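You operate a simulated robot arm through the tools that you are given. There is no shell and no other tool.

You are at the controls of a simulated two-armed robot. One attempt, no reset.

TASK
Take the beige towel from the end of the table and hang it over the middle rail of the green wing.
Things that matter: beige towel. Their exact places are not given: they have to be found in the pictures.

The check looks at the end state, three seconds after you hand in, the way a careful person would. Anything else that was tipped, shoved, dropped, spilled or broken makes it a failure. Flat cloth is picked up by pressing the open fingertips on it (5 to 10 N) and closing them slowly along it; thin cloth reads only 2 to 8 mm in the jaws.

THE ROBOT
Two 7-joint arms with two-finger parallel grippers on one trunk, on a base that moves. Base frame: it is fixed to the floor where the robot stands at the start and does not move with it; the origin is under the middle of the robot, x ahead of it, y to its left, z up; the surface under the hand at the start is at about z = 0.75. Readings come in m, rad, newtons and seconds.
The left shoulder is at the start at [0.07, 0.177, 0.97], the right one opposite. With the tool pointing down near the work surface each hand reaches from about 0.3 to 0.74 m from the robot's upright axis, wherever it stands, measured 20 degrees to its own side. Payload 3.43 kg a hand.
The tool frame of a hand sits at the grasp point between the pads (the TCP): z along the fingers, y along the line on which they close. The tips reach 0.03 m beyond it. Largest opening 0.094 m; finger width 0.028, thickness 0.01; the body of the gripper, 0.05 by 0.096 m, starts 0.055 m behind the TCP.
Orientation is told as [roll, pitch, yaw] about the base's x, y, z axes, in that order, counted from this pose: with the fingers straight down and closing along the base's y, the tool's x points along the base's -x, its y along +y and its z along -z.

THE INTERFACE
- The arms move only by the tool servo_tool. It takes "left_series", "right_series" or both (then of equal length, played together; a hand with none holds still); each is a list of rows, each a list of 7 numbers: the closure in counts, from 0 (fully open) to 255 (shut), then the shift along the base's x, y, z in m, then the turn, a rotation vector about the base's x, y, z in rad. In form: [[fingers, x, y, z, ax, ay, az], ...]. A call has 1 to 20 rows; each row is the pose to reach, as a shift and turn from the pose commanded when the call began. Each row takes 0.2 s and may step no farther than 0.05 m and 0.15 rad from the row before; otherwise, or with a gripper value out of range, the whole call is refused. A pose out of reach is approached as far as the arm can. The call stops where the force on the tool passes 40 N (or 10 N more than at its start, if that is more) or the arm is blocked; 0.2 s more then pass. The fingers move at their own pace (about 0.153 m/s each) and stop on an object; they squeeze with about 26 N. The grip force told is the motor's: it shows also when the fingers shut on nothing. Time passes only in rows, and 0.2 s behind the last, so rows that repeat a pose let the fingers close. It gives the time, the measured TCP pose, the force on the tool (base axes), the opening and the grip force at its end, in the units of the frame above (readings bear some noise), with the torque about the TCP (base axes, N m) and any sound that the robot's microphone picked up.
- Cameras (640 x 400 px; columns grow to the right, rows downward): "scene" is now at [0.1221, 0.0257, 1.2681]; the picture's right is [0.33, -0.94, 0.00], its down [-0.71, -0.25, -0.66] and it looks along [0.63, 0.22, -0.75] (base axes); focal length 262 px, centre (320, 200). "left" rides on the left gripper at [0.076, -0.014, -0.103] in its tool frame; the picture's right is [0.18, 0.98, 0.00], its down [-0.75, 0.14, -0.64] and it looks along [-0.63, 0.12, 0.77] (tool axes); focal length 243 px, centre (320, 200). "right" rides on the right gripper at [0.076, 0.014, -0.102] in its tool frame; the picture's right is [-0.18, 0.98, 0.00], its down [-0.75, -0.14, -0.64] and it looks along [-0.63, -0.12, 0.77] (tool axes); focal length 243 px, centre (320, 200).
- capture(camera): a new picture of that camera. No time passes.
- lift_body(by): slides the trunk up (or, below 0, down) by that many m; the arms and the scene camera ride with it, the base frame stays. It gives what a move gives, with no picture.
- roll_base(legs): drives the robot by 1 to 6 legs, each [ahead, turn to the left] in m and rad, along the robot's own axes; the way and the turn of a leg run together, so that a leg with both is an arc; at most 1.5 m and 3.142 rad a leg. The arms and the cameras ride along, it lands a little off, and it stops where it bumps. It gives what a move gives.
- head_to(pan, tilt): turns the head with the scene camera to pan (to the left, within 1.501 rad either way) and tilt (down, from -0.506 to 1.204), counted from straight ahead of the robot. It gives what a move gives.
- measure_at(camera, pixels): for up to 12 pixels [column, row] of the newest picture of that camera ("zoom" is the newest enlarged one), the place [x, y, z] in the base frame of the surface seen there, good to about 0.003 m. No time passes.
- close_up(camera, box): a new picture of the part [left, top, right, bottom] of that camera's present view, enlarged. No time passes.
- close_job(): hands the job in; it is judged then, once.

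Unless the task says otherwise, let go and move clear before handing in.

The tools are called after "Call:" as a command line: name --argument value ..., lists and objects as JSON in quotes. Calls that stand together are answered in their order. servo_tool: Moves the arms, as the interface text tells. Its arguments: {"type":"object","properties":{"left_series":{"type":"array"},"right_series":{"type":"array"}},"required":[]} The other tools are called the same way: lift_body (by) moves the trunk up or down; roll_base (legs) drives the base; head_to (pan, tilt) turns the head that bears the scene camera; capture (camera) takes a picture; measure_at (camera, pixels) gives the place of the surface under pixels of a picture; close_up (camera, box) takes an enlarged picture of a part of a camera's view; close_job () hands the job in.

At the start:

```text
time: 0.0
left_position: [0.3987, 0.3131, 0.9013]
left_tool_rot: [-0.02, -0.002, -0.002]
left_force: [-0.7, -0.4, 0.2]
left_torque: [-0.02, 0.02, -0.04]
left_grip_width: 0.094
left_gripper_force: 0.0
right_position: [0.357, -0.0322, 0.9654]
right_tool_rot: [-0.001, 0.0, -0.003]
right_force: [0.5, 0.2, 0.8]
right_torque: [0.02, -0.04, -0.01]
right_grip_width: 0.0938
right_gripper_force: 0.2
trunk travel left (down, up): [-0.55, 0.29]
robot x, y, heading: [-0.0036, -0.0028, 0.001]
head pan, tilt (commanded): [0.333, 0.846]
```

scene: 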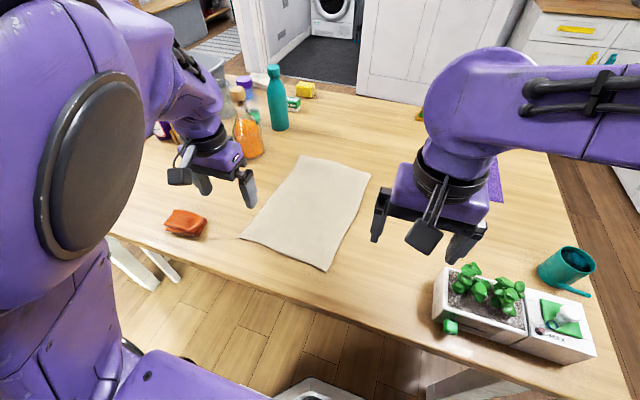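
right: 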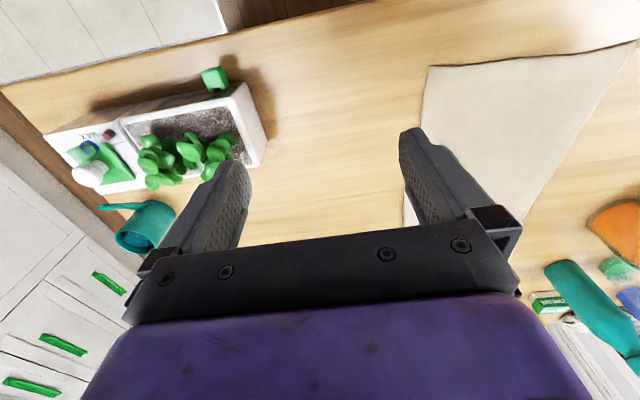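
left: 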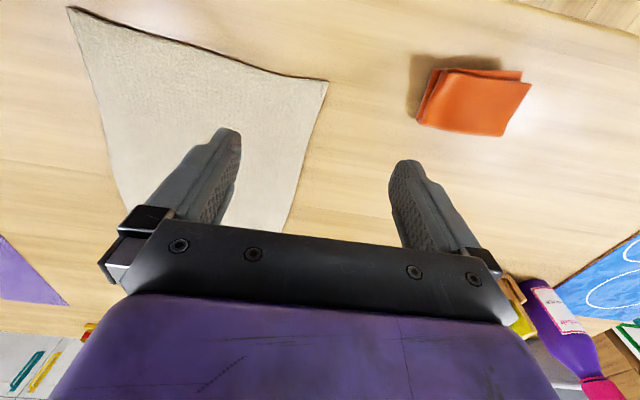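

The scene picture shows a beige cloth lying flat on the table around pixel (310, 210). I don't see the green wing yet, so I'll turn the head to look around.

Call:
measure_at --camera "scene" --pixels '[[302, 156], [370, 174], [328, 270], [242, 238], [310, 210], [185, 222], [278, 128], [250, 150], [470, 300], [565, 265]]'

Call:
head_to --pan 1.2 --tilt 0.5

Call:
capture --camera "scene"

Call:
head_to --pan 0.0 --tilt 0.3

Call:
capture --camera "scene"

Call:
head_to --pan -1.2 --tilt 0.5

Call:
capture --camera "scene"

```text
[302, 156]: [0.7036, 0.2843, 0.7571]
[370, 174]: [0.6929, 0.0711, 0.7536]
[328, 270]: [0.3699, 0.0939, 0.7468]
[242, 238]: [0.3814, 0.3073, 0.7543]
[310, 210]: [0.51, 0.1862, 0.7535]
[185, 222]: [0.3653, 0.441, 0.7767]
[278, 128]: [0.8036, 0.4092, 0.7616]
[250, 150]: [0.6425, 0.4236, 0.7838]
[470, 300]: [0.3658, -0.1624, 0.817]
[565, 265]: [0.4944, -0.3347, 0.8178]
```

```text
time: 1.2
left_position: [0.3993, 0.3135, 0.9016]
left_tool_rot: [-0.023, 0.0, 0.0]
left_force: [-0.4, 0.6, -0.3]
left_torque: [0.0, 0.04, 0.04]
left_grip_width: 0.094
left_gripper_force: 0.1
right_position: [0.3572, -0.0332, 0.9658]
right_tool_rot: [-0.001, 0.001, -0.003]
right_force: [1.1, -0.1, 0.2]
right_torque: [0.0, 0.01, -0.03]
right_grip_width: 0.0941
right_gripper_force: 0.0
trunk travel left (down, up): [-0.55, 0.29]
robot x, y, heading: [-0.0005, 0.0021, 0.001]
head pan, tilt (commanded): [1.201, 0.499]
```

```text
taken
```

scene: 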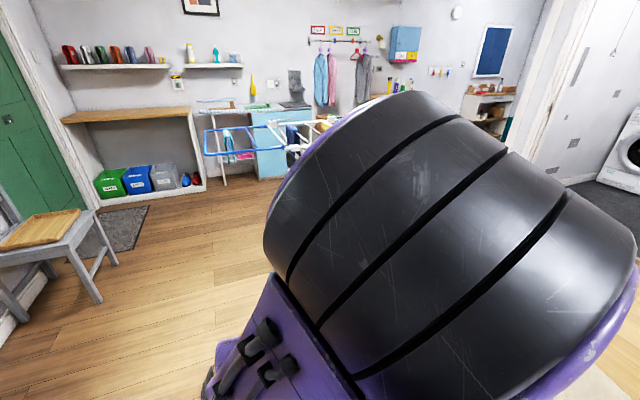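

```text
time: 2.6
left_position: [0.3979, 0.3135, 0.9012]
left_tool_rot: [-0.023, -0.001, 0.0]
left_force: [0.2, -0.2, -0.4]
left_torque: [-0.03, -0.01, -0.02]
left_grip_width: 0.0943
left_gripper_force: 0.1
right_position: [0.3574, -0.0322, 0.9647]
right_tool_rot: [0.001, -0.001, -0.003]
right_force: [-0.5, 0.2, 0.3]
right_torque: [-0.01, 0.02, 0.03]
right_grip_width: 0.094
right_gripper_force: 0.1
trunk travel left (down, up): [-0.55, 0.29]
robot x, y, heading: [-0.0028, -0.0003, 0.002]
head pan, tilt (commanded): [0.0, 0.3]
```

```text
taken
```

scene: 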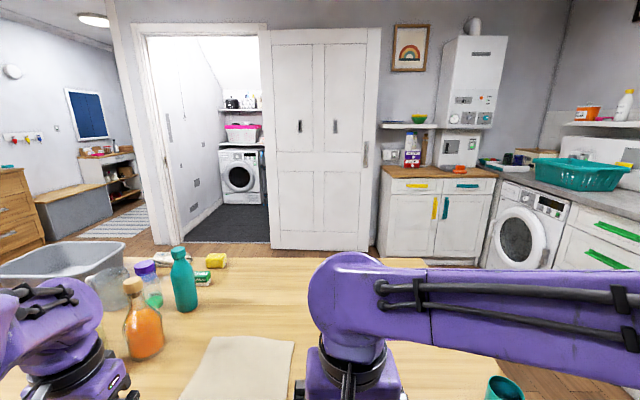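

```text
time: 4.0
left_position: [0.398, 0.3132, 0.9005]
left_tool_rot: [-0.022, -0.001, -0.001]
left_force: [-0.5, -0.5, -0.3]
left_torque: [0.0, -0.01, 0.02]
left_grip_width: 0.0939
left_gripper_force: 0.1
right_position: [0.357, -0.0326, 0.9662]
right_tool_rot: [0.001, 0.0, -0.004]
right_force: [0.4, -0.6, 0.4]
right_torque: [-0.02, 0.03, 0.0]
right_grip_width: 0.0941
right_gripper_force: 0.1
trunk travel left (down, up): [-0.55, 0.29]
robot x, y, heading: [-0.001, 0.004, -0.004]
head pan, tilt (commanded): [-1.201, 0.499]
```

```text
taken
```

scene: 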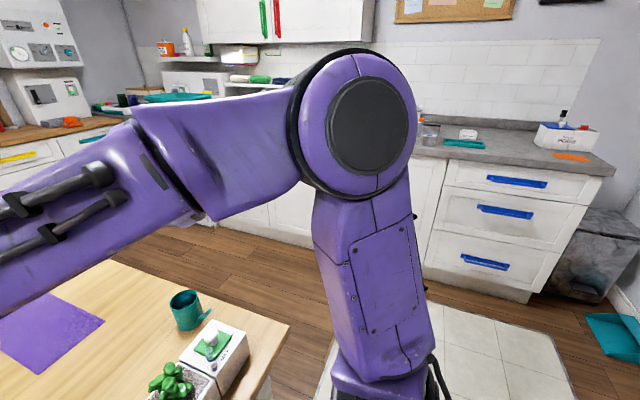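

The pan-1.2 picture shows a drying rack with blue and white wings around (260, 140), partly hidden by the left arm. I'll pan further left and zoom in on it.

Call:
head_to --pan 1.45 --tilt 0.3

Call:
capture --camera "scene"

Call:
close_up --camera "scene" --box '[300, 130, 500, 260]'

```text
time: 6.3
left_position: [0.3961, 0.3136, 0.9015]
left_tool_rot: [-0.022, 0.001, 0.001]
left_force: [0.3, 0.2, 0.7]
left_torque: [0.02, 0.0, 0.02]
left_grip_width: 0.0941
left_gripper_force: 0.1
right_position: [0.3564, -0.0331, 0.9647]
right_tool_rot: [-0.001, 0.001, -0.004]
right_force: [-0.3, 1.0, -1.0]
right_torque: [0.01, 0.05, 0.04]
right_grip_width: 0.0939
right_gripper_force: 0.1
trunk travel left (down, up): [-0.55, 0.29]
robot x, y, heading: [0.0006, -0.0001, 0.001]
head pan, tilt (commanded): [1.45, 0.3]
```

```text
taken
```

scene: 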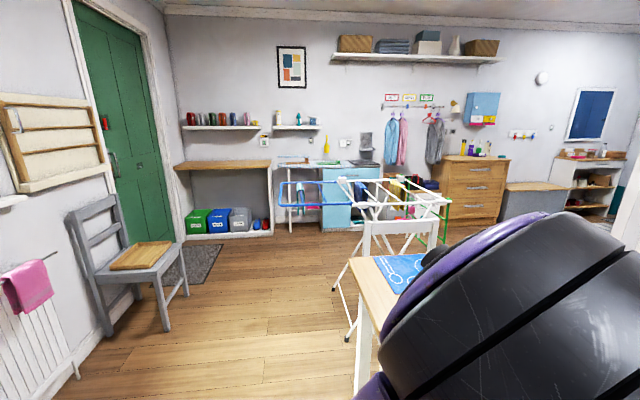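

```text
3.08 times, centred on (400, 195) of scene
```

zoom: 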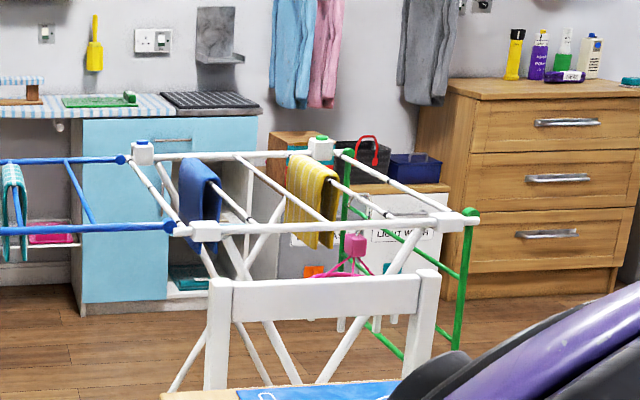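

The zoom shows the rack: a blue wing raised on the left, white centre rails, and a green wing that seems to hang down at the right end (pixels 345-470, 150-350). I'll measure it.

Call:
measure_at --camera "zoom" --pixels '[[474, 214], [470, 250], [463, 280], [458, 335], [347, 155], [342, 205], [440, 268], [400, 350], [200, 230], [322, 150], [143, 152], [225, 285]]'

Call:
measure_at --camera "scene" --pixels '[[365, 225], [360, 330], [390, 265], [450, 230], [290, 185], [250, 300], [420, 250], [355, 395]]'

Call:
close_up --camera "scene" --box '[380, 170, 480, 260]'

```text
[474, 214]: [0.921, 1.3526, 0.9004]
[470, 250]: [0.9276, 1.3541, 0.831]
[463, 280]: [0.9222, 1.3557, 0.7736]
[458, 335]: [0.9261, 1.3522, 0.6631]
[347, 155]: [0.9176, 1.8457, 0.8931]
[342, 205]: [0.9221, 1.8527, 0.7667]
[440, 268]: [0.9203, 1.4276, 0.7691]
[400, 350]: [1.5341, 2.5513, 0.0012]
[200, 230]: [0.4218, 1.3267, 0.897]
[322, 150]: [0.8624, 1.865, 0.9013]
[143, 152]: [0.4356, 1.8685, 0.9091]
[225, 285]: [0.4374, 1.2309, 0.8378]
```

```text
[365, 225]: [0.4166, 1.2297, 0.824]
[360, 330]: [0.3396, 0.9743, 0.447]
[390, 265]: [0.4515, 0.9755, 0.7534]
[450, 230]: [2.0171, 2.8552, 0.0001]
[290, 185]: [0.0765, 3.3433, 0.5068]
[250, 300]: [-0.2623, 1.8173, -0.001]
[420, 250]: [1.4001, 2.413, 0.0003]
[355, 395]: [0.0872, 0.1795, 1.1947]
```

```text
4.44 times, centred on (430, 215) of scene
```

zoom: 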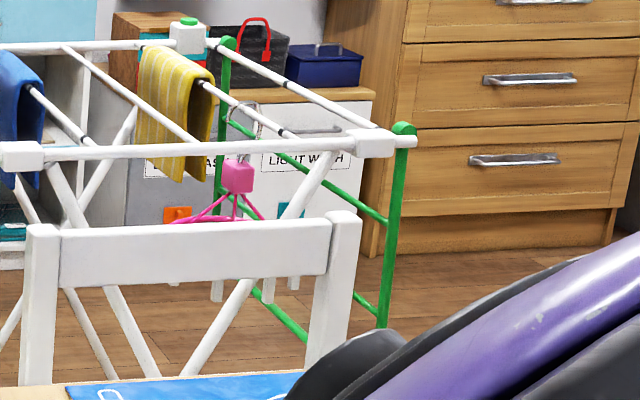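

The green wing hangs vertically at x≈0.92, spanning y≈1.35–1.85, with rails along y (one at z≈0.77). I'll raise the trunk for a better view of the rack and of the route to it.

Call:
lift_body --by 0.28

Call:
head_to --pan 0.95 --tilt 0.35

Call:
capture --camera "scene"

Call:
head_to --pan 0.6 --tilt 0.5

Call:
capture --camera "scene"

Call:
head_to --pan -0.3 --tilt 0.6

Call:
capture --camera "scene"

```text
time: 9.2
left_position: [0.3989, 0.3149, 1.1807]
left_tool_rot: [-0.024, 0.0, 0.001]
left_force: [-0.2, -0.4, -0.2]
left_torque: [0.0, -0.02, 0.01]
left_grip_width: 0.0938
left_gripper_force: 0.1
right_position: [0.3562, -0.0323, 1.2447]
right_tool_rot: [0.001, 0.0, -0.003]
right_force: [-0.7, -0.6, -1.1]
right_torque: [0.0, 0.04, 0.0]
right_grip_width: 0.094
right_gripper_force: 0.0
trunk travel left (down, up): [-0.83, 0.01]
robot x, y, heading: [0.0007, -0.0033, -0.001]
head pan, tilt (commanded): [1.45, 0.3]
```

```text
time: 10.1
left_position: [0.3983, 0.3129, 1.1807]
left_tool_rot: [-0.022, 0.001, -0.001]
left_force: [0.2, 0.3, 0.2]
left_torque: [0.01, -0.02, 0.01]
left_grip_width: 0.0941
left_gripper_force: 0.1
right_position: [0.3562, -0.0333, 1.2456]
right_tool_rot: [0.0, 0.0, -0.003]
right_force: [-0.6, -0.3, 1.0]
right_torque: [-0.03, 0.01, -0.01]
right_grip_width: 0.0942
right_gripper_force: 0.1
trunk travel left (down, up): [-0.83, 0.01]
robot x, y, heading: [-0.0006, -0.0019, 0.002]
head pan, tilt (commanded): [0.949, 0.351]
```

```text
taken
```

scene: 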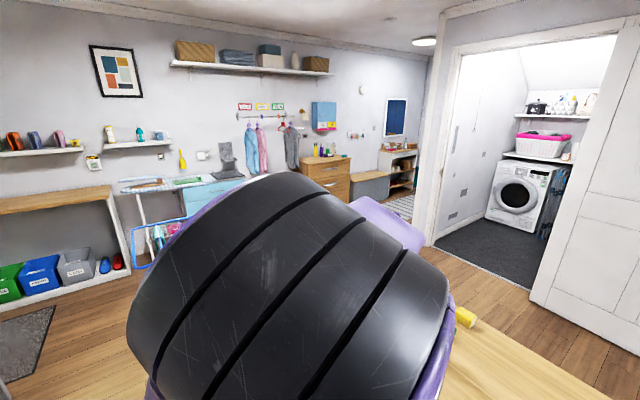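

```text
time: 10.9
left_position: [0.3974, 0.313, 1.1813]
left_tool_rot: [-0.022, -0.001, 0.001]
left_force: [-0.1, 0.2, -0.4]
left_torque: [0.0, 0.01, 0.03]
left_grip_width: 0.0942
left_gripper_force: 0.1
right_position: [0.3569, -0.0324, 1.2465]
right_tool_rot: [0.001, 0.0, -0.005]
right_force: [-0.5, 0.2, -0.1]
right_torque: [0.03, 0.05, -0.01]
right_grip_width: 0.0938
right_gripper_force: 0.0
trunk travel left (down, up): [-0.83, 0.01]
robot x, y, heading: [-0.0033, 0.003, -0.0]
head pan, tilt (commanded): [0.6, 0.499]
```

```text
taken
```

scene: 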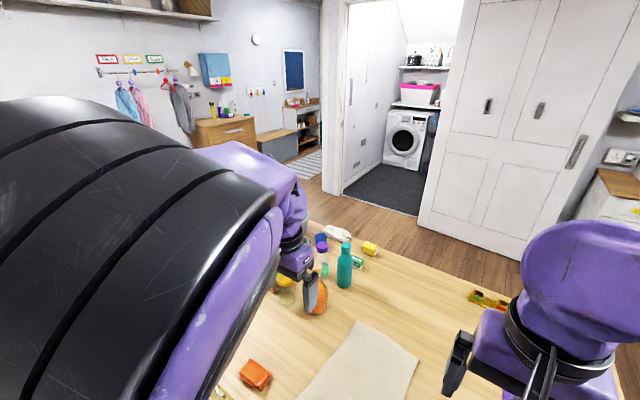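

```text
time: 12.1
left_position: [0.3986, 0.3147, 1.1805]
left_tool_rot: [-0.023, -0.001, 0.0]
left_force: [-0.3, -0.5, 0.7]
left_torque: [0.0, 0.0, 0.02]
left_grip_width: 0.094
left_gripper_force: 0.0
right_position: [0.3561, -0.0322, 1.2458]
right_tool_rot: [0.001, 0.0, -0.001]
right_force: [0.7, 0.0, 0.4]
right_torque: [0.0, -0.03, 0.0]
right_grip_width: 0.0941
right_gripper_force: 0.1
trunk travel left (down, up): [-0.83, 0.01]
robot x, y, heading: [-0.0027, -0.0032, 0.002]
head pan, tilt (commanded): [-0.3, 0.6]
```

```text
taken
```

scene: 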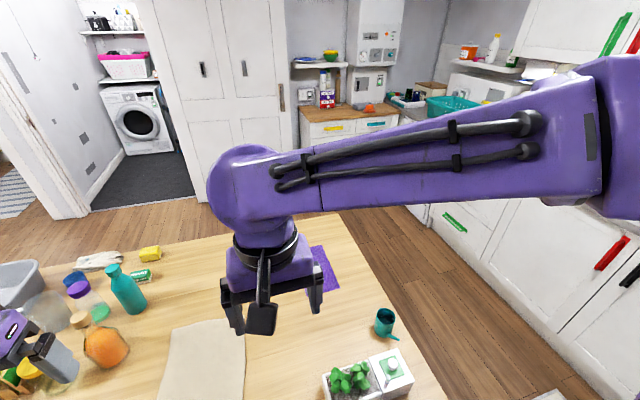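

The aisle behind the table (floor around pixels (160, 225) and (390, 230)) is visible. I'll measure its width and the table's edges.

Call:
measure_at --camera "scene" --pixels '[[150, 235], [330, 213], [195, 200], [380, 230], [420, 215], [480, 300], [420, 330], [440, 390], [250, 228], [150, 253], [100, 262], [540, 290]]'

Call:
head_to --pan 1.45 --tilt 0.5

Call:
capture --camera "scene"

Call:
head_to --pan -1.3 --tilt 0.8

Call:
capture --camera "scene"

```text
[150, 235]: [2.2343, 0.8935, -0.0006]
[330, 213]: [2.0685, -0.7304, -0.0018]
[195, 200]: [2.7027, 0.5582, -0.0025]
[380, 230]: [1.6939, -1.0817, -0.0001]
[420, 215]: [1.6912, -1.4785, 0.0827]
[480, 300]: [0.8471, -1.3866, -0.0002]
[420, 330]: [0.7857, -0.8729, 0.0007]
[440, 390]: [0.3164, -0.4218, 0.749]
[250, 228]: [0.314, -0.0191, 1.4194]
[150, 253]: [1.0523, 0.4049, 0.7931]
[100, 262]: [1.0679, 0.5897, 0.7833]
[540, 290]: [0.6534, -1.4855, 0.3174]
```

```text
time: 13.9
left_position: [0.397, 0.3137, 1.1799]
left_tool_rot: [-0.021, 0.0, -0.001]
left_force: [0.5, -0.2, -0.2]
left_torque: [-0.02, 0.01, 0.02]
left_grip_width: 0.0941
left_gripper_force: 0.0
right_position: [0.3555, -0.0329, 1.2459]
right_tool_rot: [0.0, 0.001, -0.003]
right_force: [0.8, 0.0, 0.0]
right_torque: [-0.01, 0.0, 0.01]
right_grip_width: 0.094
right_gripper_force: 0.1
trunk travel left (down, up): [-0.83, 0.01]
robot x, y, heading: [-0.0042, 0.0005, 0.003]
head pan, tilt (commanded): [1.45, 0.499]
```

```text
taken
```

scene: 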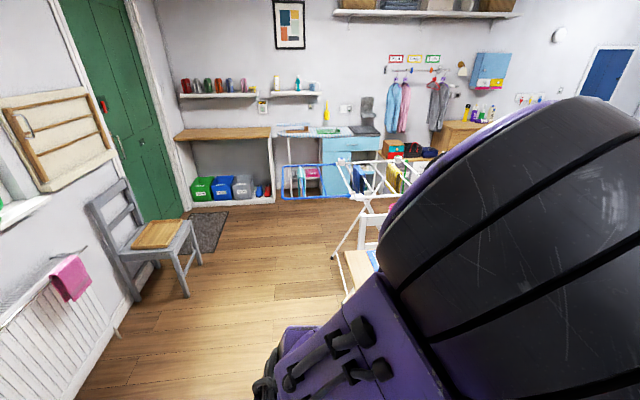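

```text
time: 16.3
left_position: [0.398, 0.3135, 1.1814]
left_tool_rot: [-0.024, -0.001, 0.0]
left_force: [-0.3, -0.3, -0.2]
left_torque: [-0.01, -0.02, 0.0]
left_grip_width: 0.094
left_gripper_force: 0.1
right_position: [0.3557, -0.0332, 1.2456]
right_tool_rot: [0.0, -0.001, -0.004]
right_force: [0.0, -0.4, -0.4]
right_torque: [-0.04, -0.01, -0.04]
right_grip_width: 0.0941
right_gripper_force: 0.1
trunk travel left (down, up): [-0.83, 0.01]
robot x, y, heading: [-0.0021, -0.0015, 0.001]
head pan, tilt (commanded): [-1.3, 0.799]
```

```text
taken
```

scene: 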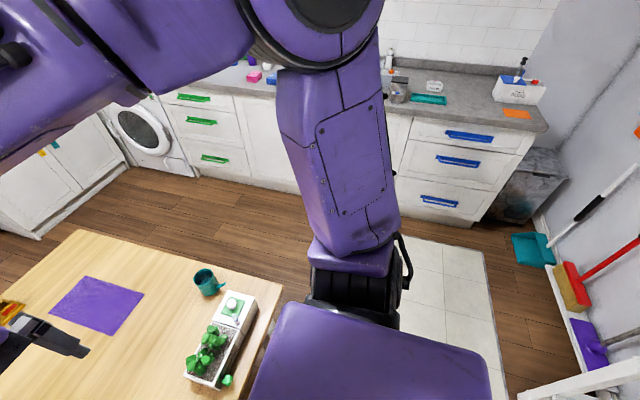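

Behind the table there's an aisle of about 1 m (x≈1.1–2.1), and the right side has a gap of about 0.95 m to the cabinets. Next I'll measure the left side: the floor, the blue wing, the chair and the radiator.

Call:
head_to --pan 1.49 --tilt 0.45

Call:
capture --camera "scene"

Call:
close_up --camera "scene" --box '[250, 120, 450, 245]'

```text
time: 18.8
left_position: [0.399, 0.3141, 1.1808]
left_tool_rot: [-0.022, -0.001, 0.001]
left_force: [-0.8, 0.5, 0.4]
left_torque: [-0.03, -0.01, -0.01]
left_grip_width: 0.094
left_gripper_force: 0.2
right_position: [0.3565, -0.0332, 1.245]
right_tool_rot: [0.0, 0.0, -0.003]
right_force: [-0.4, -0.1, -1.2]
right_torque: [-0.06, 0.02, 0.01]
right_grip_width: 0.0942
right_gripper_force: 0.0
trunk travel left (down, up): [-0.83, 0.01]
robot x, y, heading: [-0.0, -0.0033, 0.002]
head pan, tilt (commanded): [1.491, 0.45]
```

```text
taken
```

scene: 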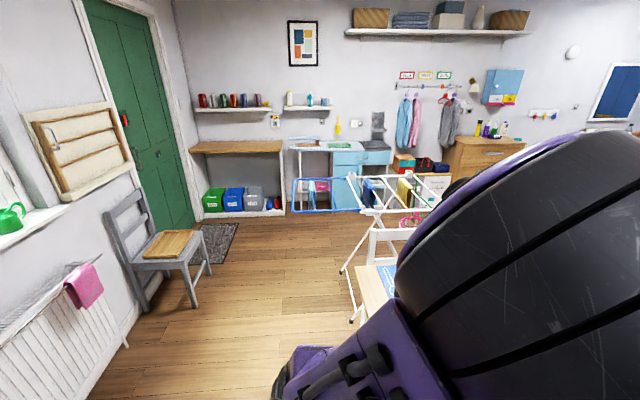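

```text
3.20 times, centred on (350, 182) of scene
```

zoom: 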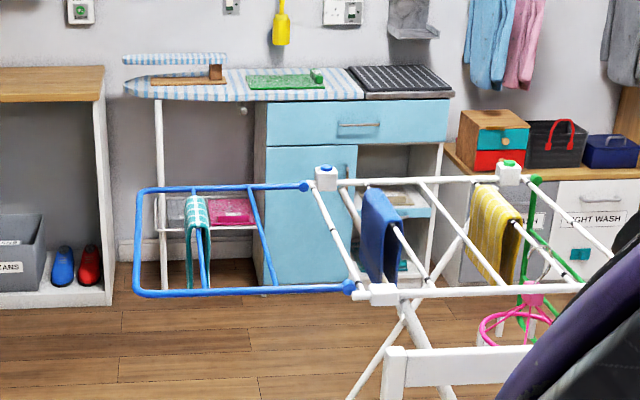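

Call:
measure_at --camera "scene" --pixels '[[297, 208], [295, 212], [205, 277], [128, 345], [240, 240], [330, 240], [352, 320], [340, 272], [445, 165], [335, 205], [150, 310], [270, 350]]'

Call:
measure_at --camera "zoom" --pixels '[[137, 195], [140, 290], [350, 289], [270, 270], [470, 250], [620, 165], [620, 210], [300, 330], [410, 90], [110, 300], [220, 290], [497, 230]]'

```text
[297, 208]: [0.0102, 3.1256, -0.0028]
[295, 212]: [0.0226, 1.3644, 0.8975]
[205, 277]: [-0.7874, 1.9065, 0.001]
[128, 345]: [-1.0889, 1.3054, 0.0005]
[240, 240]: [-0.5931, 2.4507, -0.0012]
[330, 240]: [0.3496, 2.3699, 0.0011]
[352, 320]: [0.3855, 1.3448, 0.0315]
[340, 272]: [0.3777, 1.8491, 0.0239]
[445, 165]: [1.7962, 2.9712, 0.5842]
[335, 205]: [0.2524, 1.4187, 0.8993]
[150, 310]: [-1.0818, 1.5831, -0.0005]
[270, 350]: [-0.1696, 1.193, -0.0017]
```

```text
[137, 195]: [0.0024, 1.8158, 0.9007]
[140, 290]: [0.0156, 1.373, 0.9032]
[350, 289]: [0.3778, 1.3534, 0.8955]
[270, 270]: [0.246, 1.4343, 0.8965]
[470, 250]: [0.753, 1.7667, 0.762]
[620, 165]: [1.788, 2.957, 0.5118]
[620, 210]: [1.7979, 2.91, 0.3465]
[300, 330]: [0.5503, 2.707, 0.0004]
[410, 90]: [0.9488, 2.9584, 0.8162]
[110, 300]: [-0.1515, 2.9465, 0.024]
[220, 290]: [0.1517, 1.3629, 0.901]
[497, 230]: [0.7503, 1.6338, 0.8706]
```

The blue wing spans x≈0.01–0.38 with rails about 0.125 m apart, so the green wing's middle rail should be near z≈0.645. I'll look down around the base before moving.

Call:
head_to --pan 0.0 --tilt 1.2

Call:
capture --camera "scene"

Call:
head_to --pan 1.5 --tilt 1.15

Call:
capture --camera "scene"

Call:
head_to --pan -1.5 --tilt 1.0

Call:
capture --camera "scene"

```text
time: 20.4
left_position: [0.3974, 0.3144, 1.1797]
left_tool_rot: [-0.021, -0.001, -0.001]
left_force: [0.2, -0.4, -0.8]
left_torque: [-0.02, 0.03, 0.01]
left_grip_width: 0.0941
left_gripper_force: 0.0
right_position: [0.3564, -0.0322, 1.2459]
right_tool_rot: [0.001, -0.001, -0.004]
right_force: [-0.6, 0.1, -1.2]
right_torque: [-0.03, 0.01, 0.01]
right_grip_width: 0.0941
right_gripper_force: 0.0
trunk travel left (down, up): [-0.83, 0.01]
robot x, y, heading: [0.0027, 0.001, 0.0]
head pan, tilt (commanded): [0.0, 1.201]
```

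```text
taken
```

scene: 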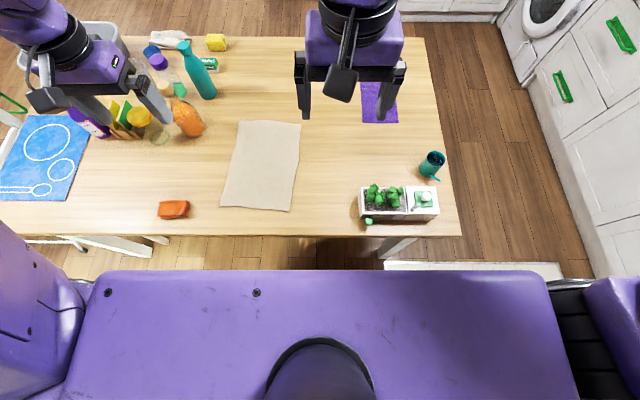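

```text
time: 22.0
left_position: [0.3983, 0.3131, 1.1795]
left_tool_rot: [-0.023, 0.0, 0.001]
left_force: [0.0, -1.2, -0.1]
left_torque: [-0.02, -0.01, -0.01]
left_grip_width: 0.0938
left_gripper_force: 0.0
right_position: [0.3564, -0.0334, 1.2469]
right_tool_rot: [0.001, 0.001, -0.004]
right_force: [0.4, -0.7, 0.0]
right_torque: [0.01, -0.01, -0.01]
right_grip_width: 0.0941
right_gripper_force: 0.0
trunk travel left (down, up): [-0.83, 0.01]
robot x, y, heading: [-0.0007, 0.0017, 0.0]
head pan, tilt (commanded): [1.499, 1.15]
```

```text
taken
```

scene: 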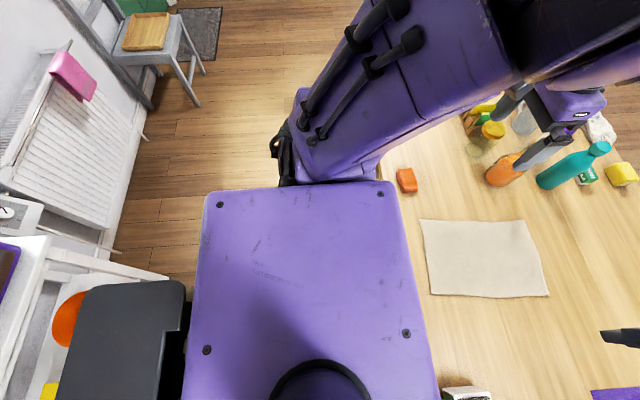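

```text
time: 24.6
left_position: [0.3975, 0.3138, 1.18]
left_tool_rot: [-0.023, -0.001, 0.0]
left_force: [-0.7, 0.0, -0.8]
left_torque: [-0.02, 0.01, 0.02]
left_grip_width: 0.0939
left_gripper_force: 0.0
right_position: [0.3558, -0.0331, 1.2459]
right_tool_rot: [-0.001, 0.0, -0.004]
right_force: [0.0, -0.6, 0.1]
right_torque: [0.0, -0.03, -0.02]
right_grip_width: 0.094
right_gripper_force: 0.1
trunk travel left (down, up): [-0.83, 0.01]
robot x, y, heading: [-0.0013, 0.0004, -0.002]
head pan, tilt (commanded): [-1.499, 1.0]
```

```text
taken
```

scene: 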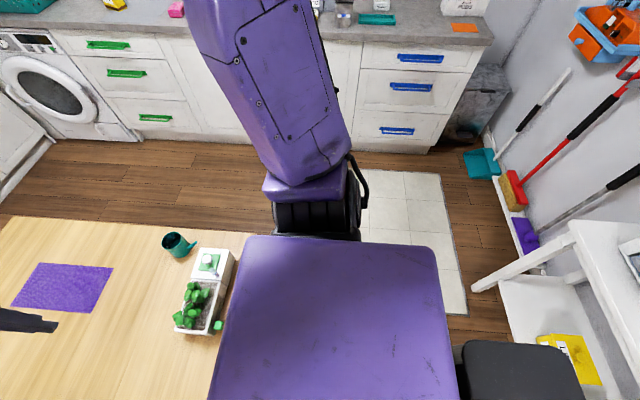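

A white shelf stands behind the robot (pixels (560, 240)–(640, 380) in this picture), so I'll measure it and the right aisle.

Call:
measure_at --camera "scene" --pixels '[[480, 285], [560, 240], [520, 320], [500, 200], [470, 175], [420, 145], [450, 270], [300, 225], [230, 260], [520, 345], [590, 300], [440, 320]]'

Call:
head_to --pan 1.5 --tilt 1.15

Call:
capture --camera "scene"

Call:
measure_at --camera "scene" --pixels '[[160, 272], [150, 280], [30, 245], [110, 260], [100, 225], [145, 140], [195, 105], [400, 300], [415, 190], [130, 290], [185, 340], [165, 230]]'

```text
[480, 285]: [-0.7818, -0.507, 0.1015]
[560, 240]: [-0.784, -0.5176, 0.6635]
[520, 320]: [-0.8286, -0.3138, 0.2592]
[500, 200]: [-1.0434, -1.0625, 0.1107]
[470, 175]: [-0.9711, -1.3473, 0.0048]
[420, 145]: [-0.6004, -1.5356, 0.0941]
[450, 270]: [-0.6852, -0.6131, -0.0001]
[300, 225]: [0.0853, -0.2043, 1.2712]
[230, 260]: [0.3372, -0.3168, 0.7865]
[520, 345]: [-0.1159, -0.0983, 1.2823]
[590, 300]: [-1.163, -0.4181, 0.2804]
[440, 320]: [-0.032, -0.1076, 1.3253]
```

```text
time: 27.2
left_position: [0.3986, 0.3132, 1.1814]
left_tool_rot: [-0.024, 0.0, -0.001]
left_force: [0.0, -0.3, 0.8]
left_torque: [0.01, -0.01, -0.01]
left_grip_width: 0.0941
left_gripper_force: 0.1
right_position: [0.3565, -0.0337, 1.2444]
right_tool_rot: [0.0, 0.0, -0.003]
right_force: [0.0, 0.2, 0.0]
right_torque: [0.02, 0.01, -0.04]
right_grip_width: 0.0939
right_gripper_force: 0.0
trunk travel left (down, up): [-0.83, 0.01]
robot x, y, heading: [-0.0009, 0.0036, -0.001]
head pan, tilt (commanded): [1.499, 1.15]
```

```text
taken
```

scene: 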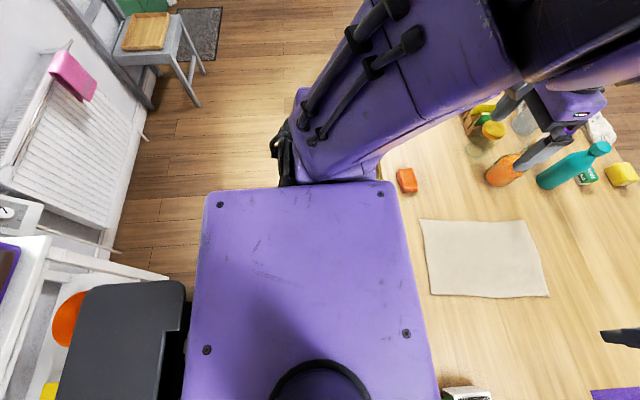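

```text
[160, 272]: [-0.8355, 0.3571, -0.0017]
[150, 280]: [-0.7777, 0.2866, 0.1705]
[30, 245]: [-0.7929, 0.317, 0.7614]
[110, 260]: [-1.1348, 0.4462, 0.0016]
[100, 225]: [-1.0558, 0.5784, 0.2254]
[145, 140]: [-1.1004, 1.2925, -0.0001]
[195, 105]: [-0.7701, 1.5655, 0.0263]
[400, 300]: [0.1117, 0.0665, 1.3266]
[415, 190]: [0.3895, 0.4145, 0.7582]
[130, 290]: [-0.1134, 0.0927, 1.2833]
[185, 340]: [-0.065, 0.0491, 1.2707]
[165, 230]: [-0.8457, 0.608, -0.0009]
```

The workbench behind starts at x≈-0.78, and the towel spans x 0.37–0.70, y 0.07–0.31. With the hands still high, I'll turn the base 0.27 rad left so both hands can reach the towel evenly.

Call:
roll_base --legs '[[0.0, 0.27]]'

Call:
head_to --pan 0.0 --tilt 1.1

Call:
capture --camera "scene"

```text
time: 28.5
left_position: [0.3017, 0.4061, 1.1821]
left_tool_rot: [-0.022, 0.003, 0.267]
left_force: [-0.2, 0.6, 0.6]
left_torque: [0.01, 0.01, 0.0]
left_grip_width: 0.0942
left_gripper_force: 0.1
right_position: [0.3535, 0.0607, 1.2451]
right_tool_rot: [0.0, 0.0, 0.264]
right_force: [0.4, -0.3, -0.5]
right_torque: [0.0, 0.04, -0.02]
right_grip_width: 0.0939
right_gripper_force: 0.0
trunk travel left (down, up): [-0.83, 0.01]
robot x, y, heading: [0.0021, -0.0005, 0.267]
head pan, tilt (commanded): [1.499, 1.15]
```

```text
time: 30.1
left_position: [0.3007, 0.4085, 1.1802]
left_tool_rot: [-0.022, 0.003, 0.266]
left_force: [0.1, -0.4, 0.3]
left_torque: [0.03, 0.0, 0.03]
left_grip_width: 0.0939
left_gripper_force: 0.0
right_position: [0.3525, 0.0629, 1.2464]
right_tool_rot: [0.001, -0.001, 0.264]
right_force: [0.1, -0.5, 0.8]
right_torque: [0.02, 0.05, 0.01]
right_grip_width: 0.094
right_gripper_force: 0.0
trunk travel left (down, up): [-0.83, 0.01]
robot x, y, heading: [-0.001, -0.0068, 0.267]
head pan, tilt (commanded): [0.0, 1.1]
```

```text
taken
```

scene: 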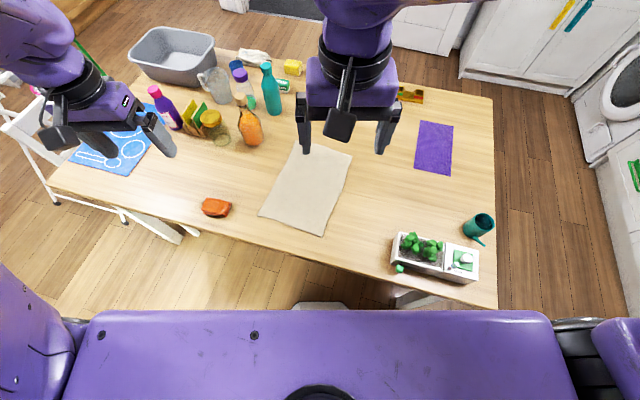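

The turn landed at heading 0.267. The towel is in clear view at (305, 190), with the bottles to its left around (250, 120). I'll measure those, then lower the trunk to working height.

Call:
measure_at --camera "scene" --pixels '[[352, 154], [323, 236], [259, 213], [295, 148], [250, 128], [243, 108], [267, 66], [272, 110], [212, 120], [216, 207], [340, 165], [320, 150]]'

Call:
lift_body --by -0.27

Call:
capture --camera "scene"

```text
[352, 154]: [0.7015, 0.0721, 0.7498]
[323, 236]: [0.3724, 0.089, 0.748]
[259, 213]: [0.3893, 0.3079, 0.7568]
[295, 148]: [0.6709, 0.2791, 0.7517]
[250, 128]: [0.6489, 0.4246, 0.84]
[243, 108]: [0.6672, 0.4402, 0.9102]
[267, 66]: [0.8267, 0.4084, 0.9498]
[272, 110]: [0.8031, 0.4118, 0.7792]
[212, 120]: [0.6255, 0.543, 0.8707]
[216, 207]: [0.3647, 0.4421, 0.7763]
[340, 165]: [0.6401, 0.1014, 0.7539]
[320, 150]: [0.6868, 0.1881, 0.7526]
```

```text
time: 32.8
left_position: [0.3, 0.408, 0.9107]
left_tool_rot: [-0.023, 0.001, 0.267]
left_force: [-0.3, -0.6, -0.8]
left_torque: [0.0, 0.0, 0.03]
left_grip_width: 0.0938
left_gripper_force: 0.1
right_position: [0.353, 0.0627, 0.9764]
right_tool_rot: [0.0, 0.001, 0.263]
right_force: [-0.5, 0.0, 0.3]
right_torque: [0.01, 0.02, 0.0]
right_grip_width: 0.0943
right_gripper_force: 0.0
trunk travel left (down, up): [-0.56, 0.28]
robot x, y, heading: [-0.0007, -0.001, 0.269]
head pan, tilt (commanded): [0.0, 1.1]
```

```text
taken
```

scene: 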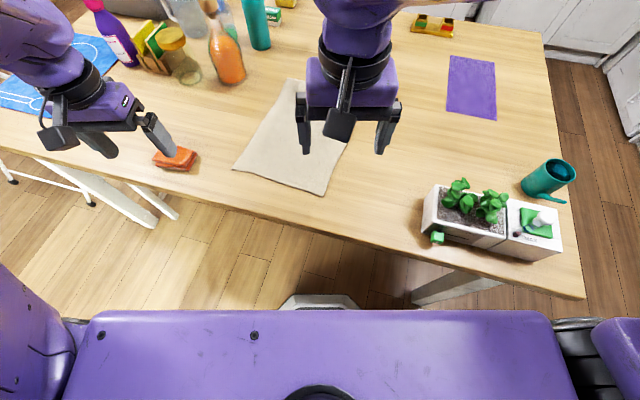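

Lowering the trunk brought the hands to z 0.91 and 0.98. I'll move both above their grasp points near the towel's far short edge (left at about (0.652, 0.256), right at (0.644, 0.106)), turn them square to the towel and half close the fingers.

Call:
servo_tool --left_series '[[120, 0.039, -0.017, 0.0, 0.002, 0, -0.036], [120, 0.078, -0.034, 0.0, 0.004, 0, -0.073], [120, 0.117, -0.051, 0.0, 0.007, 0, -0.109], [120, 0.157, -0.068, 0.0, 0.009, 0, -0.145], [120, 0.196, -0.085, -0.01, 0.011, 0, -0.182], [120, 0.235, -0.102, -0.02, 0.013, 0, -0.218], [120, 0.274, -0.119, -0.03, 0.016, 0, -0.254], [120, 0.313, -0.136, -0.04, 0.018, 0, -0.29], [120, 0.3525, -0.152, -0.05, 0.02, 0, -0.327], [120, 0.3525, -0.152, -0.05, 0.02, 0, -0.327]]' --right_series '[[120, 0.032, 0.005, -0.013, 0, 0, -0.036], [120, 0.065, 0.01, -0.026, 0, 0, -0.072], [120, 0.097, 0.014, -0.039, 0, 0, -0.108], [120, 0.129, 0.019, -0.052, 0, 0, -0.144], [120, 0.162, 0.024, -0.065, 0, 0, -0.18], [120, 0.194, 0.029, -0.078, 0, 0, -0.216], [120, 0.226, 0.033, -0.091, 0, 0, -0.252], [120, 0.259, 0.038, -0.104, 0, 0, -0.288], [120, 0.291, 0.043, -0.116, 0, 0, -0.323], [120, 0.291, 0.043, -0.116, 0, 0, -0.323]]'

Call:
capture --camera "scene"

Call:
capture --camera "left"

Call:
capture --camera "right"

```text
time: 35.0
left_position: [0.6254, 0.2666, 0.8583]
left_tool_rot: [-0.002, -0.001, -0.059]
left_force: [0.1, 0.6, 0.6]
left_torque: [0.03, 0.02, 0.0]
left_grip_width: 0.0497
left_gripper_force: 0.0
left hand out of reach, approached as far as the arm can: row 9, 10
right_position: [0.6443, 0.1035, 0.8619]
right_tool_rot: [0.001, -0.001, -0.057]
right_force: [0.3, -0.3, 0.6]
right_torque: [-0.01, -0.04, 0.0]
right_grip_width: 0.0497
right_gripper_force: 0.0
trunk travel left (down, up): [-0.56, 0.28]
robot x, y, heading: [-0.0012, 0.0041, 0.273]
head pan, tilt (commanded): [0.0, 1.1]
```

```text
taken
```

scene: 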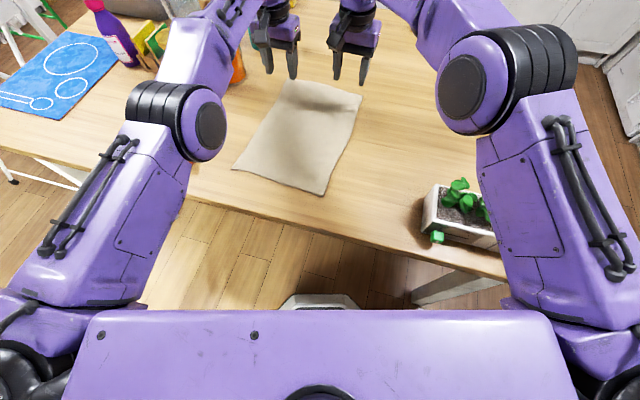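

```text
taken
```

left: 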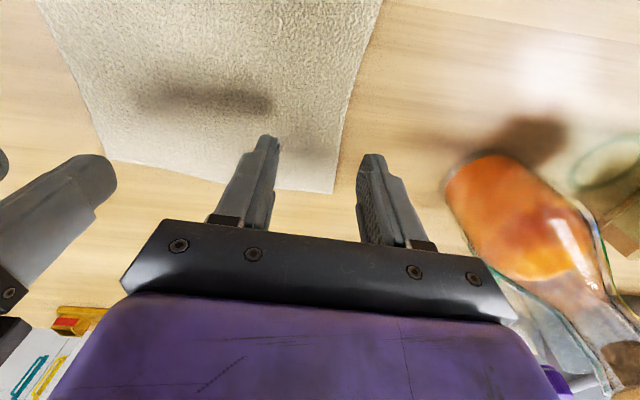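

```text
taken
```

right: 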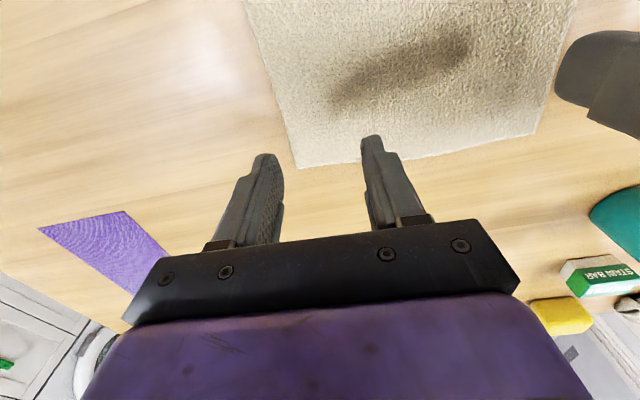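

The left hand stopped short at x 0.625, out of reach. I'll check the base front (grey shape at (320, 300)) and the table's edge to see whether a small drive forward is safe.

Call:
measure_at --camera "scene" --pixels '[[320, 298], [345, 302], [300, 225], [230, 205], [270, 240], [320, 270], [430, 290], [160, 210], [327, 193], [234, 168], [361, 96], [285, 82]]'

```text
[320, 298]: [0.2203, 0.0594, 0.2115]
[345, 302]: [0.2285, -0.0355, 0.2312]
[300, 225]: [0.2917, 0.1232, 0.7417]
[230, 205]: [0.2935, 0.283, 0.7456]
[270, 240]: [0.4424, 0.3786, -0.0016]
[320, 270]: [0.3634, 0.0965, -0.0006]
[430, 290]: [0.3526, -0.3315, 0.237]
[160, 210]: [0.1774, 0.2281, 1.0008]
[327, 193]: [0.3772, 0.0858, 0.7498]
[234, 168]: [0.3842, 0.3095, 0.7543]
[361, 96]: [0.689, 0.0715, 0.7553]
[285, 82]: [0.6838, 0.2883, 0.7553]
```

The base front is about 0.22 m ahead of the axis and only 0.23 m tall, so it slides under the table freely. I'll pull the hands back 0.05 m and drive 0.05 m forward.

Call:
servo_tool --left_series '[[120, -0.025, -0.003, 0.0, 0, 0, 0], [120, -0.05, -0.006, 0.0, 0, 0, 0], [120, -0.05, -0.006, 0.0, 0, 0, 0]]' --right_series '[[120, -0.025, 0, 0, 0, 0, 0], [120, -0.05, 0, 0, 0, 0, 0], [120, -0.05, 0, 0, 0, 0, 0]]'

Call:
roll_base --legs '[[0.05, 0.0]]'

Call:
capture --camera "left"

Call:
capture --camera "scene"

```text
time: 35.8
left_position: [0.623, 0.2632, 0.8622]
left_tool_rot: [-0.004, 0.003, -0.058]
left_force: [-0.7, 1.3, -0.7]
left_torque: [0.0, 0.05, -0.01]
left_grip_width: 0.0499
left_gripper_force: 0.1
left hand out of reach, approached as far as the arm can: row 1, 2, 3
right_position: [0.5944, 0.1055, 0.8595]
right_tool_rot: [-0.001, 0.0, -0.059]
right_force: [1.4, -0.3, 0.3]
right_torque: [-0.02, 0.03, -0.03]
right_grip_width: 0.0498
right_gripper_force: 0.0
trunk travel left (down, up): [-0.56, 0.28]
robot x, y, heading: [-0.0009, -0.0023, 0.262]
head pan, tilt (commanded): [0.0, 1.1]
```

```text
time: 36.8
left_position: [0.6697, 0.2755, 0.8671]
left_tool_rot: [-0.002, -0.004, -0.06]
left_force: [-0.5, -0.5, -0.3]
left_torque: [-0.01, -0.01, 0.01]
left_grip_width: 0.0498
left_gripper_force: 0.0
right_position: [0.64, 0.1179, 0.8619]
right_tool_rot: [0.002, -0.004, -0.057]
right_force: [-0.4, -0.3, 0.2]
right_torque: [0.01, -0.02, 0.0]
right_grip_width: 0.0497
right_gripper_force: 0.1
trunk travel left (down, up): [-0.56, 0.28]
robot x, y, heading: [0.0487, 0.013, 0.262]
head pan, tilt (commanded): [0.0, 1.1]
```

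```text
taken
```

left: 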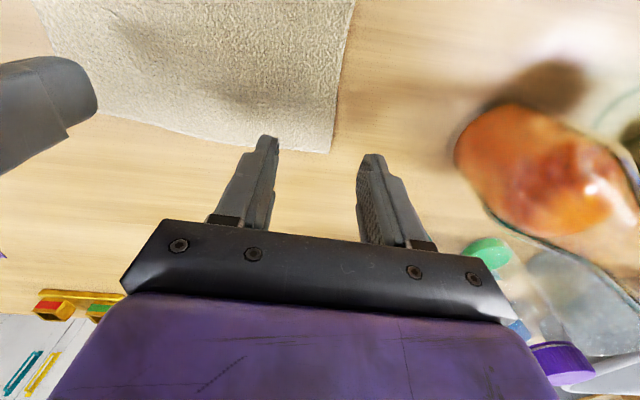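

```text
taken
```

scene: 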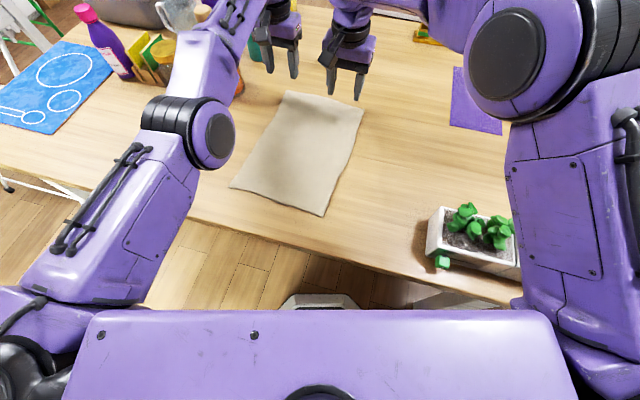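

The left hand reads (0.670, 0.276, 0.867) and didn't follow the pull-back, so its solver is stuck near a limit. I'll test a gentle retreat and unwind some yaw to find which limit it is.

Call:
servo_tool --left_series '[[120, -0.03, 0.0, 0.0, 0, 0, 0.06], [120, -0.06, 0.0, 0.0, 0, 0, 0.12], [120, -0.08, 0.0, 0.0, 0, 0, 0.2], [120, -0.08, 0.0, 0.0, 0, 0, 0.2]]'

```text
time: 37.8
left_position: [0.6704, 0.2768, 0.8725]
left_tool_rot: [-0.002, 0.003, 0.142]
left_force: [-0.4, -0.3, 0.5]
left_torque: [0.01, -0.01, -0.01]
left_grip_width: 0.0497
left_gripper_force: 0.0
left hand out of reach, approached as far as the arm can: row 1, 2, 3, 4
right_position: [0.6435, 0.1184, 0.8603]
right_tool_rot: [0.0, 0.001, -0.056]
right_force: [-0.5, 1.4, 1.1]
right_torque: [0.01, 0.01, -0.01]
right_grip_width: 0.0498
right_gripper_force: 0.1
trunk travel left (down, up): [-0.56, 0.28]
robot x, y, heading: [0.0515, 0.0093, 0.264]
head pan, tilt (commanded): [0.0, 1.1]
```

Only the yaw followed; x did not, which looks like a straight-elbow singularity. I'll command a bigger retreat with some upward motion to break out of it.

Call:
servo_tool --left_series '[[120, -0.04, 0.0, 0.02, 0, 0, 0], [120, -0.08, 0.0, 0.04, 0, 0, 0], [120, -0.12, 0.0, 0.06, 0, 0, 0], [120, -0.16, 0.0, 0.08, 0, 0, 0], [120, -0.2, 0.0, 0.1, 0, 0, 0], [120, -0.2, 0.0, 0.1, 0, 0, 0]]'

Call:
capture --camera "scene"

```text
time: 39.2
left_position: [0.6344, 0.2875, 1.0123]
left_tool_rot: [-0.004, 0.001, 0.139]
left_force: [0.7, -0.3, -0.1]
left_torque: [-0.02, -0.02, 0.02]
left_grip_width: 0.0498
left_gripper_force: 0.1
left hand out of reach, approached as far as the arm can: row 1, 2, 3, 4, 5, 6
right_position: [0.6429, 0.1191, 0.8597]
right_tool_rot: [0.002, 0.001, -0.057]
right_force: [-0.4, -0.1, 0.0]
right_torque: [-0.03, 0.01, 0.01]
right_grip_width: 0.0497
right_gripper_force: 0.0
trunk travel left (down, up): [-0.56, 0.28]
robot x, y, heading: [0.0504, 0.0123, 0.265]
head pan, tilt (commanded): [0.0, 1.1]
```

```text
taken
```

scene: 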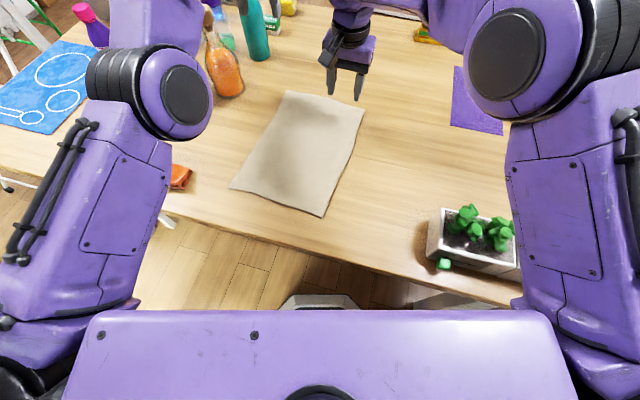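

The left arm still sits at full extension. I'll hold the inward target for more rows so the solver has time to bend the elbow; that space is clear.

Call:
servo_tool --left_series '[[120, -0.02, 0.02, 0.02, 0, 0, 0], [120, -0.04, 0.04, 0.03, 0, 0, 0], [120, -0.04, 0.06, 0.03, 0, 0, 0], [120, -0.04, 0.06, 0.03, 0, 0, 0], [120, -0.04, 0.06, 0.03, 0, 0, 0], [120, -0.04, 0.06, 0.03, 0, 0, 0], [120, -0.04, 0.06, 0.03, 0, 0, 0], [120, -0.04, 0.06, 0.03, 0, 0, 0]]'

```text
time: 41.0
left_position: [0.6113, 0.3471, 1.0542]
left_tool_rot: [-0.004, 0.003, 0.141]
left_force: [-0.2, -0.6, 0.3]
left_torque: [0.0, 0.0, -0.01]
left_grip_width: 0.0497
left_gripper_force: 0.0
left hand out of reach, approached as far as the arm can: row 1, 2, 3, 4, 5, 6, 7, 8
right_position: [0.6424, 0.1206, 0.8605]
right_tool_rot: [0.0, 0.0, -0.059]
right_force: [-0.6, 0.1, -0.3]
right_torque: [-0.01, 0.01, -0.03]
right_grip_width: 0.05
right_gripper_force: 0.1
trunk travel left (down, up): [-0.56, 0.28]
robot x, y, heading: [0.0467, 0.0121, 0.267]
head pan, tilt (commanded): [0.0, 1.1]
```

The left elbow looks caught hyper-extended at its limit. I'll push the target slightly outward to pull it through full stretch, then bring it back in.

Call:
servo_tool --left_series '[[120, 0.02, -0.01, 0.02, 0, 0, 0], [120, 0.04, -0.02, 0.03, 0, 0, 0], [120, 0.05, -0.03, 0.04, 0, 0, 0], [120, 0.05, -0.03, 0.04, 0, 0, 0], [120, 0.02, -0.03, 0.02, 0, 0, 0], [120, -0.02, -0.03, 0.0, 0, 0, 0], [120, -0.06, -0.03, -0.02, 0, 0, 0], [120, -0.1, -0.03, -0.04, 0, 0, 0], [120, -0.14, -0.03, -0.06, 0, 0, 0], [120, -0.14, -0.03, -0.06, 0, 0, 0]]'

```text
time: 43.2
left_position: [0.475, 0.3171, 0.9934]
left_tool_rot: [-0.004, 0.0, 0.14]
left_force: [0.2, 0.1, 0.2]
left_torque: [0.02, -0.01, -0.01]
left_grip_width: 0.0493
left_gripper_force: 0.0
left hand out of reach, approached as far as the arm can: row 1, 2, 3, 4, 5
right_position: [0.6419, 0.1197, 0.8598]
right_tool_rot: [0.0, 0.002, -0.059]
right_force: [-1.0, 0.2, 0.6]
right_torque: [0.02, -0.01, 0.03]
right_grip_width: 0.0497
right_gripper_force: 0.0
trunk travel left (down, up): [-0.56, 0.28]
robot x, y, heading: [0.0496, 0.0147, 0.269]
head pan, tilt (commanded): [0.0, 1.1]
```

That freed the left arm: it now reads (0.475, 0.317, 0.993). I'll look again and measure the towel's far edge before approaching.

Call:
close_up --camera "scene" --box '[200, 60, 400, 230]'

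Call:
capture --camera "right"

```text
2.35 times, centred on (300, 145) of scene
```

zoom: 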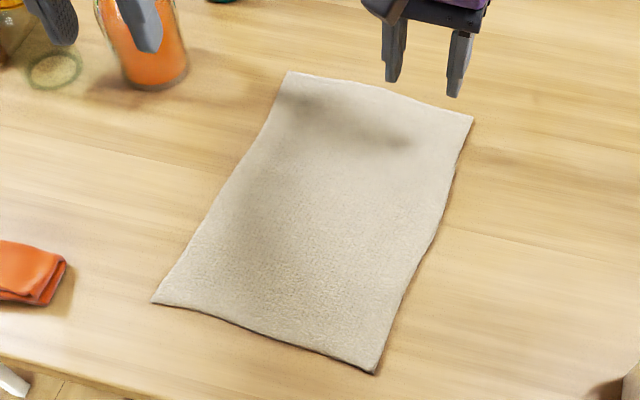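

```text
taken
```

right: 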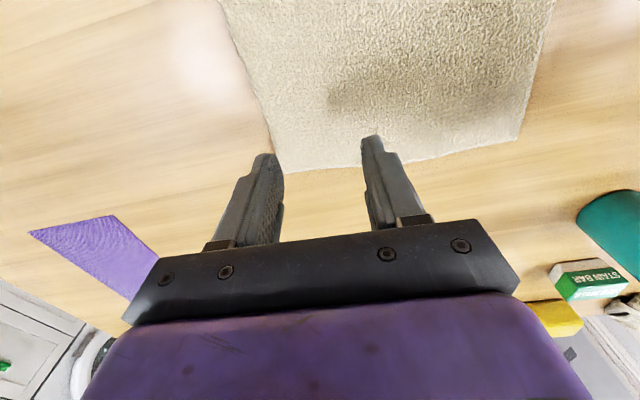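

Call:
measure_at --camera "zoom" --pixels '[[290, 74], [470, 118], [380, 90], [378, 370], [155, 300], [340, 85], [430, 107], [270, 120], [455, 160], [300, 130], [420, 170]]'

Call:
measure_at --camera "right" --pixels '[[279, 170], [517, 138], [400, 158], [460, 150], [320, 165], [300, 100], [500, 100]]'

```text
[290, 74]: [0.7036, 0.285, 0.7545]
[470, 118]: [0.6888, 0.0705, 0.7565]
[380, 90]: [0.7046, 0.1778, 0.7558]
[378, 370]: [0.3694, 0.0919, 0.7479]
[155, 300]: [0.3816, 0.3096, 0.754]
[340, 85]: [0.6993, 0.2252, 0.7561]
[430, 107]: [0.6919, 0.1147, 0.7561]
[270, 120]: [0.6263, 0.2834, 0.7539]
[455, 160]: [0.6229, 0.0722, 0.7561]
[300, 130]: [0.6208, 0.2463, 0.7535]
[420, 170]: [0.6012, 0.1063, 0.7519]
```

```text
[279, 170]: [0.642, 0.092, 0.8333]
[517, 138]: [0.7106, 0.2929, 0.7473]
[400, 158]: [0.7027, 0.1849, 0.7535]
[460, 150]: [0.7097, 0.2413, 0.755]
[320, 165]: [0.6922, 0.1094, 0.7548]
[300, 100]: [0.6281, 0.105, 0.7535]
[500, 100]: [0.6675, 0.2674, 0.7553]
```

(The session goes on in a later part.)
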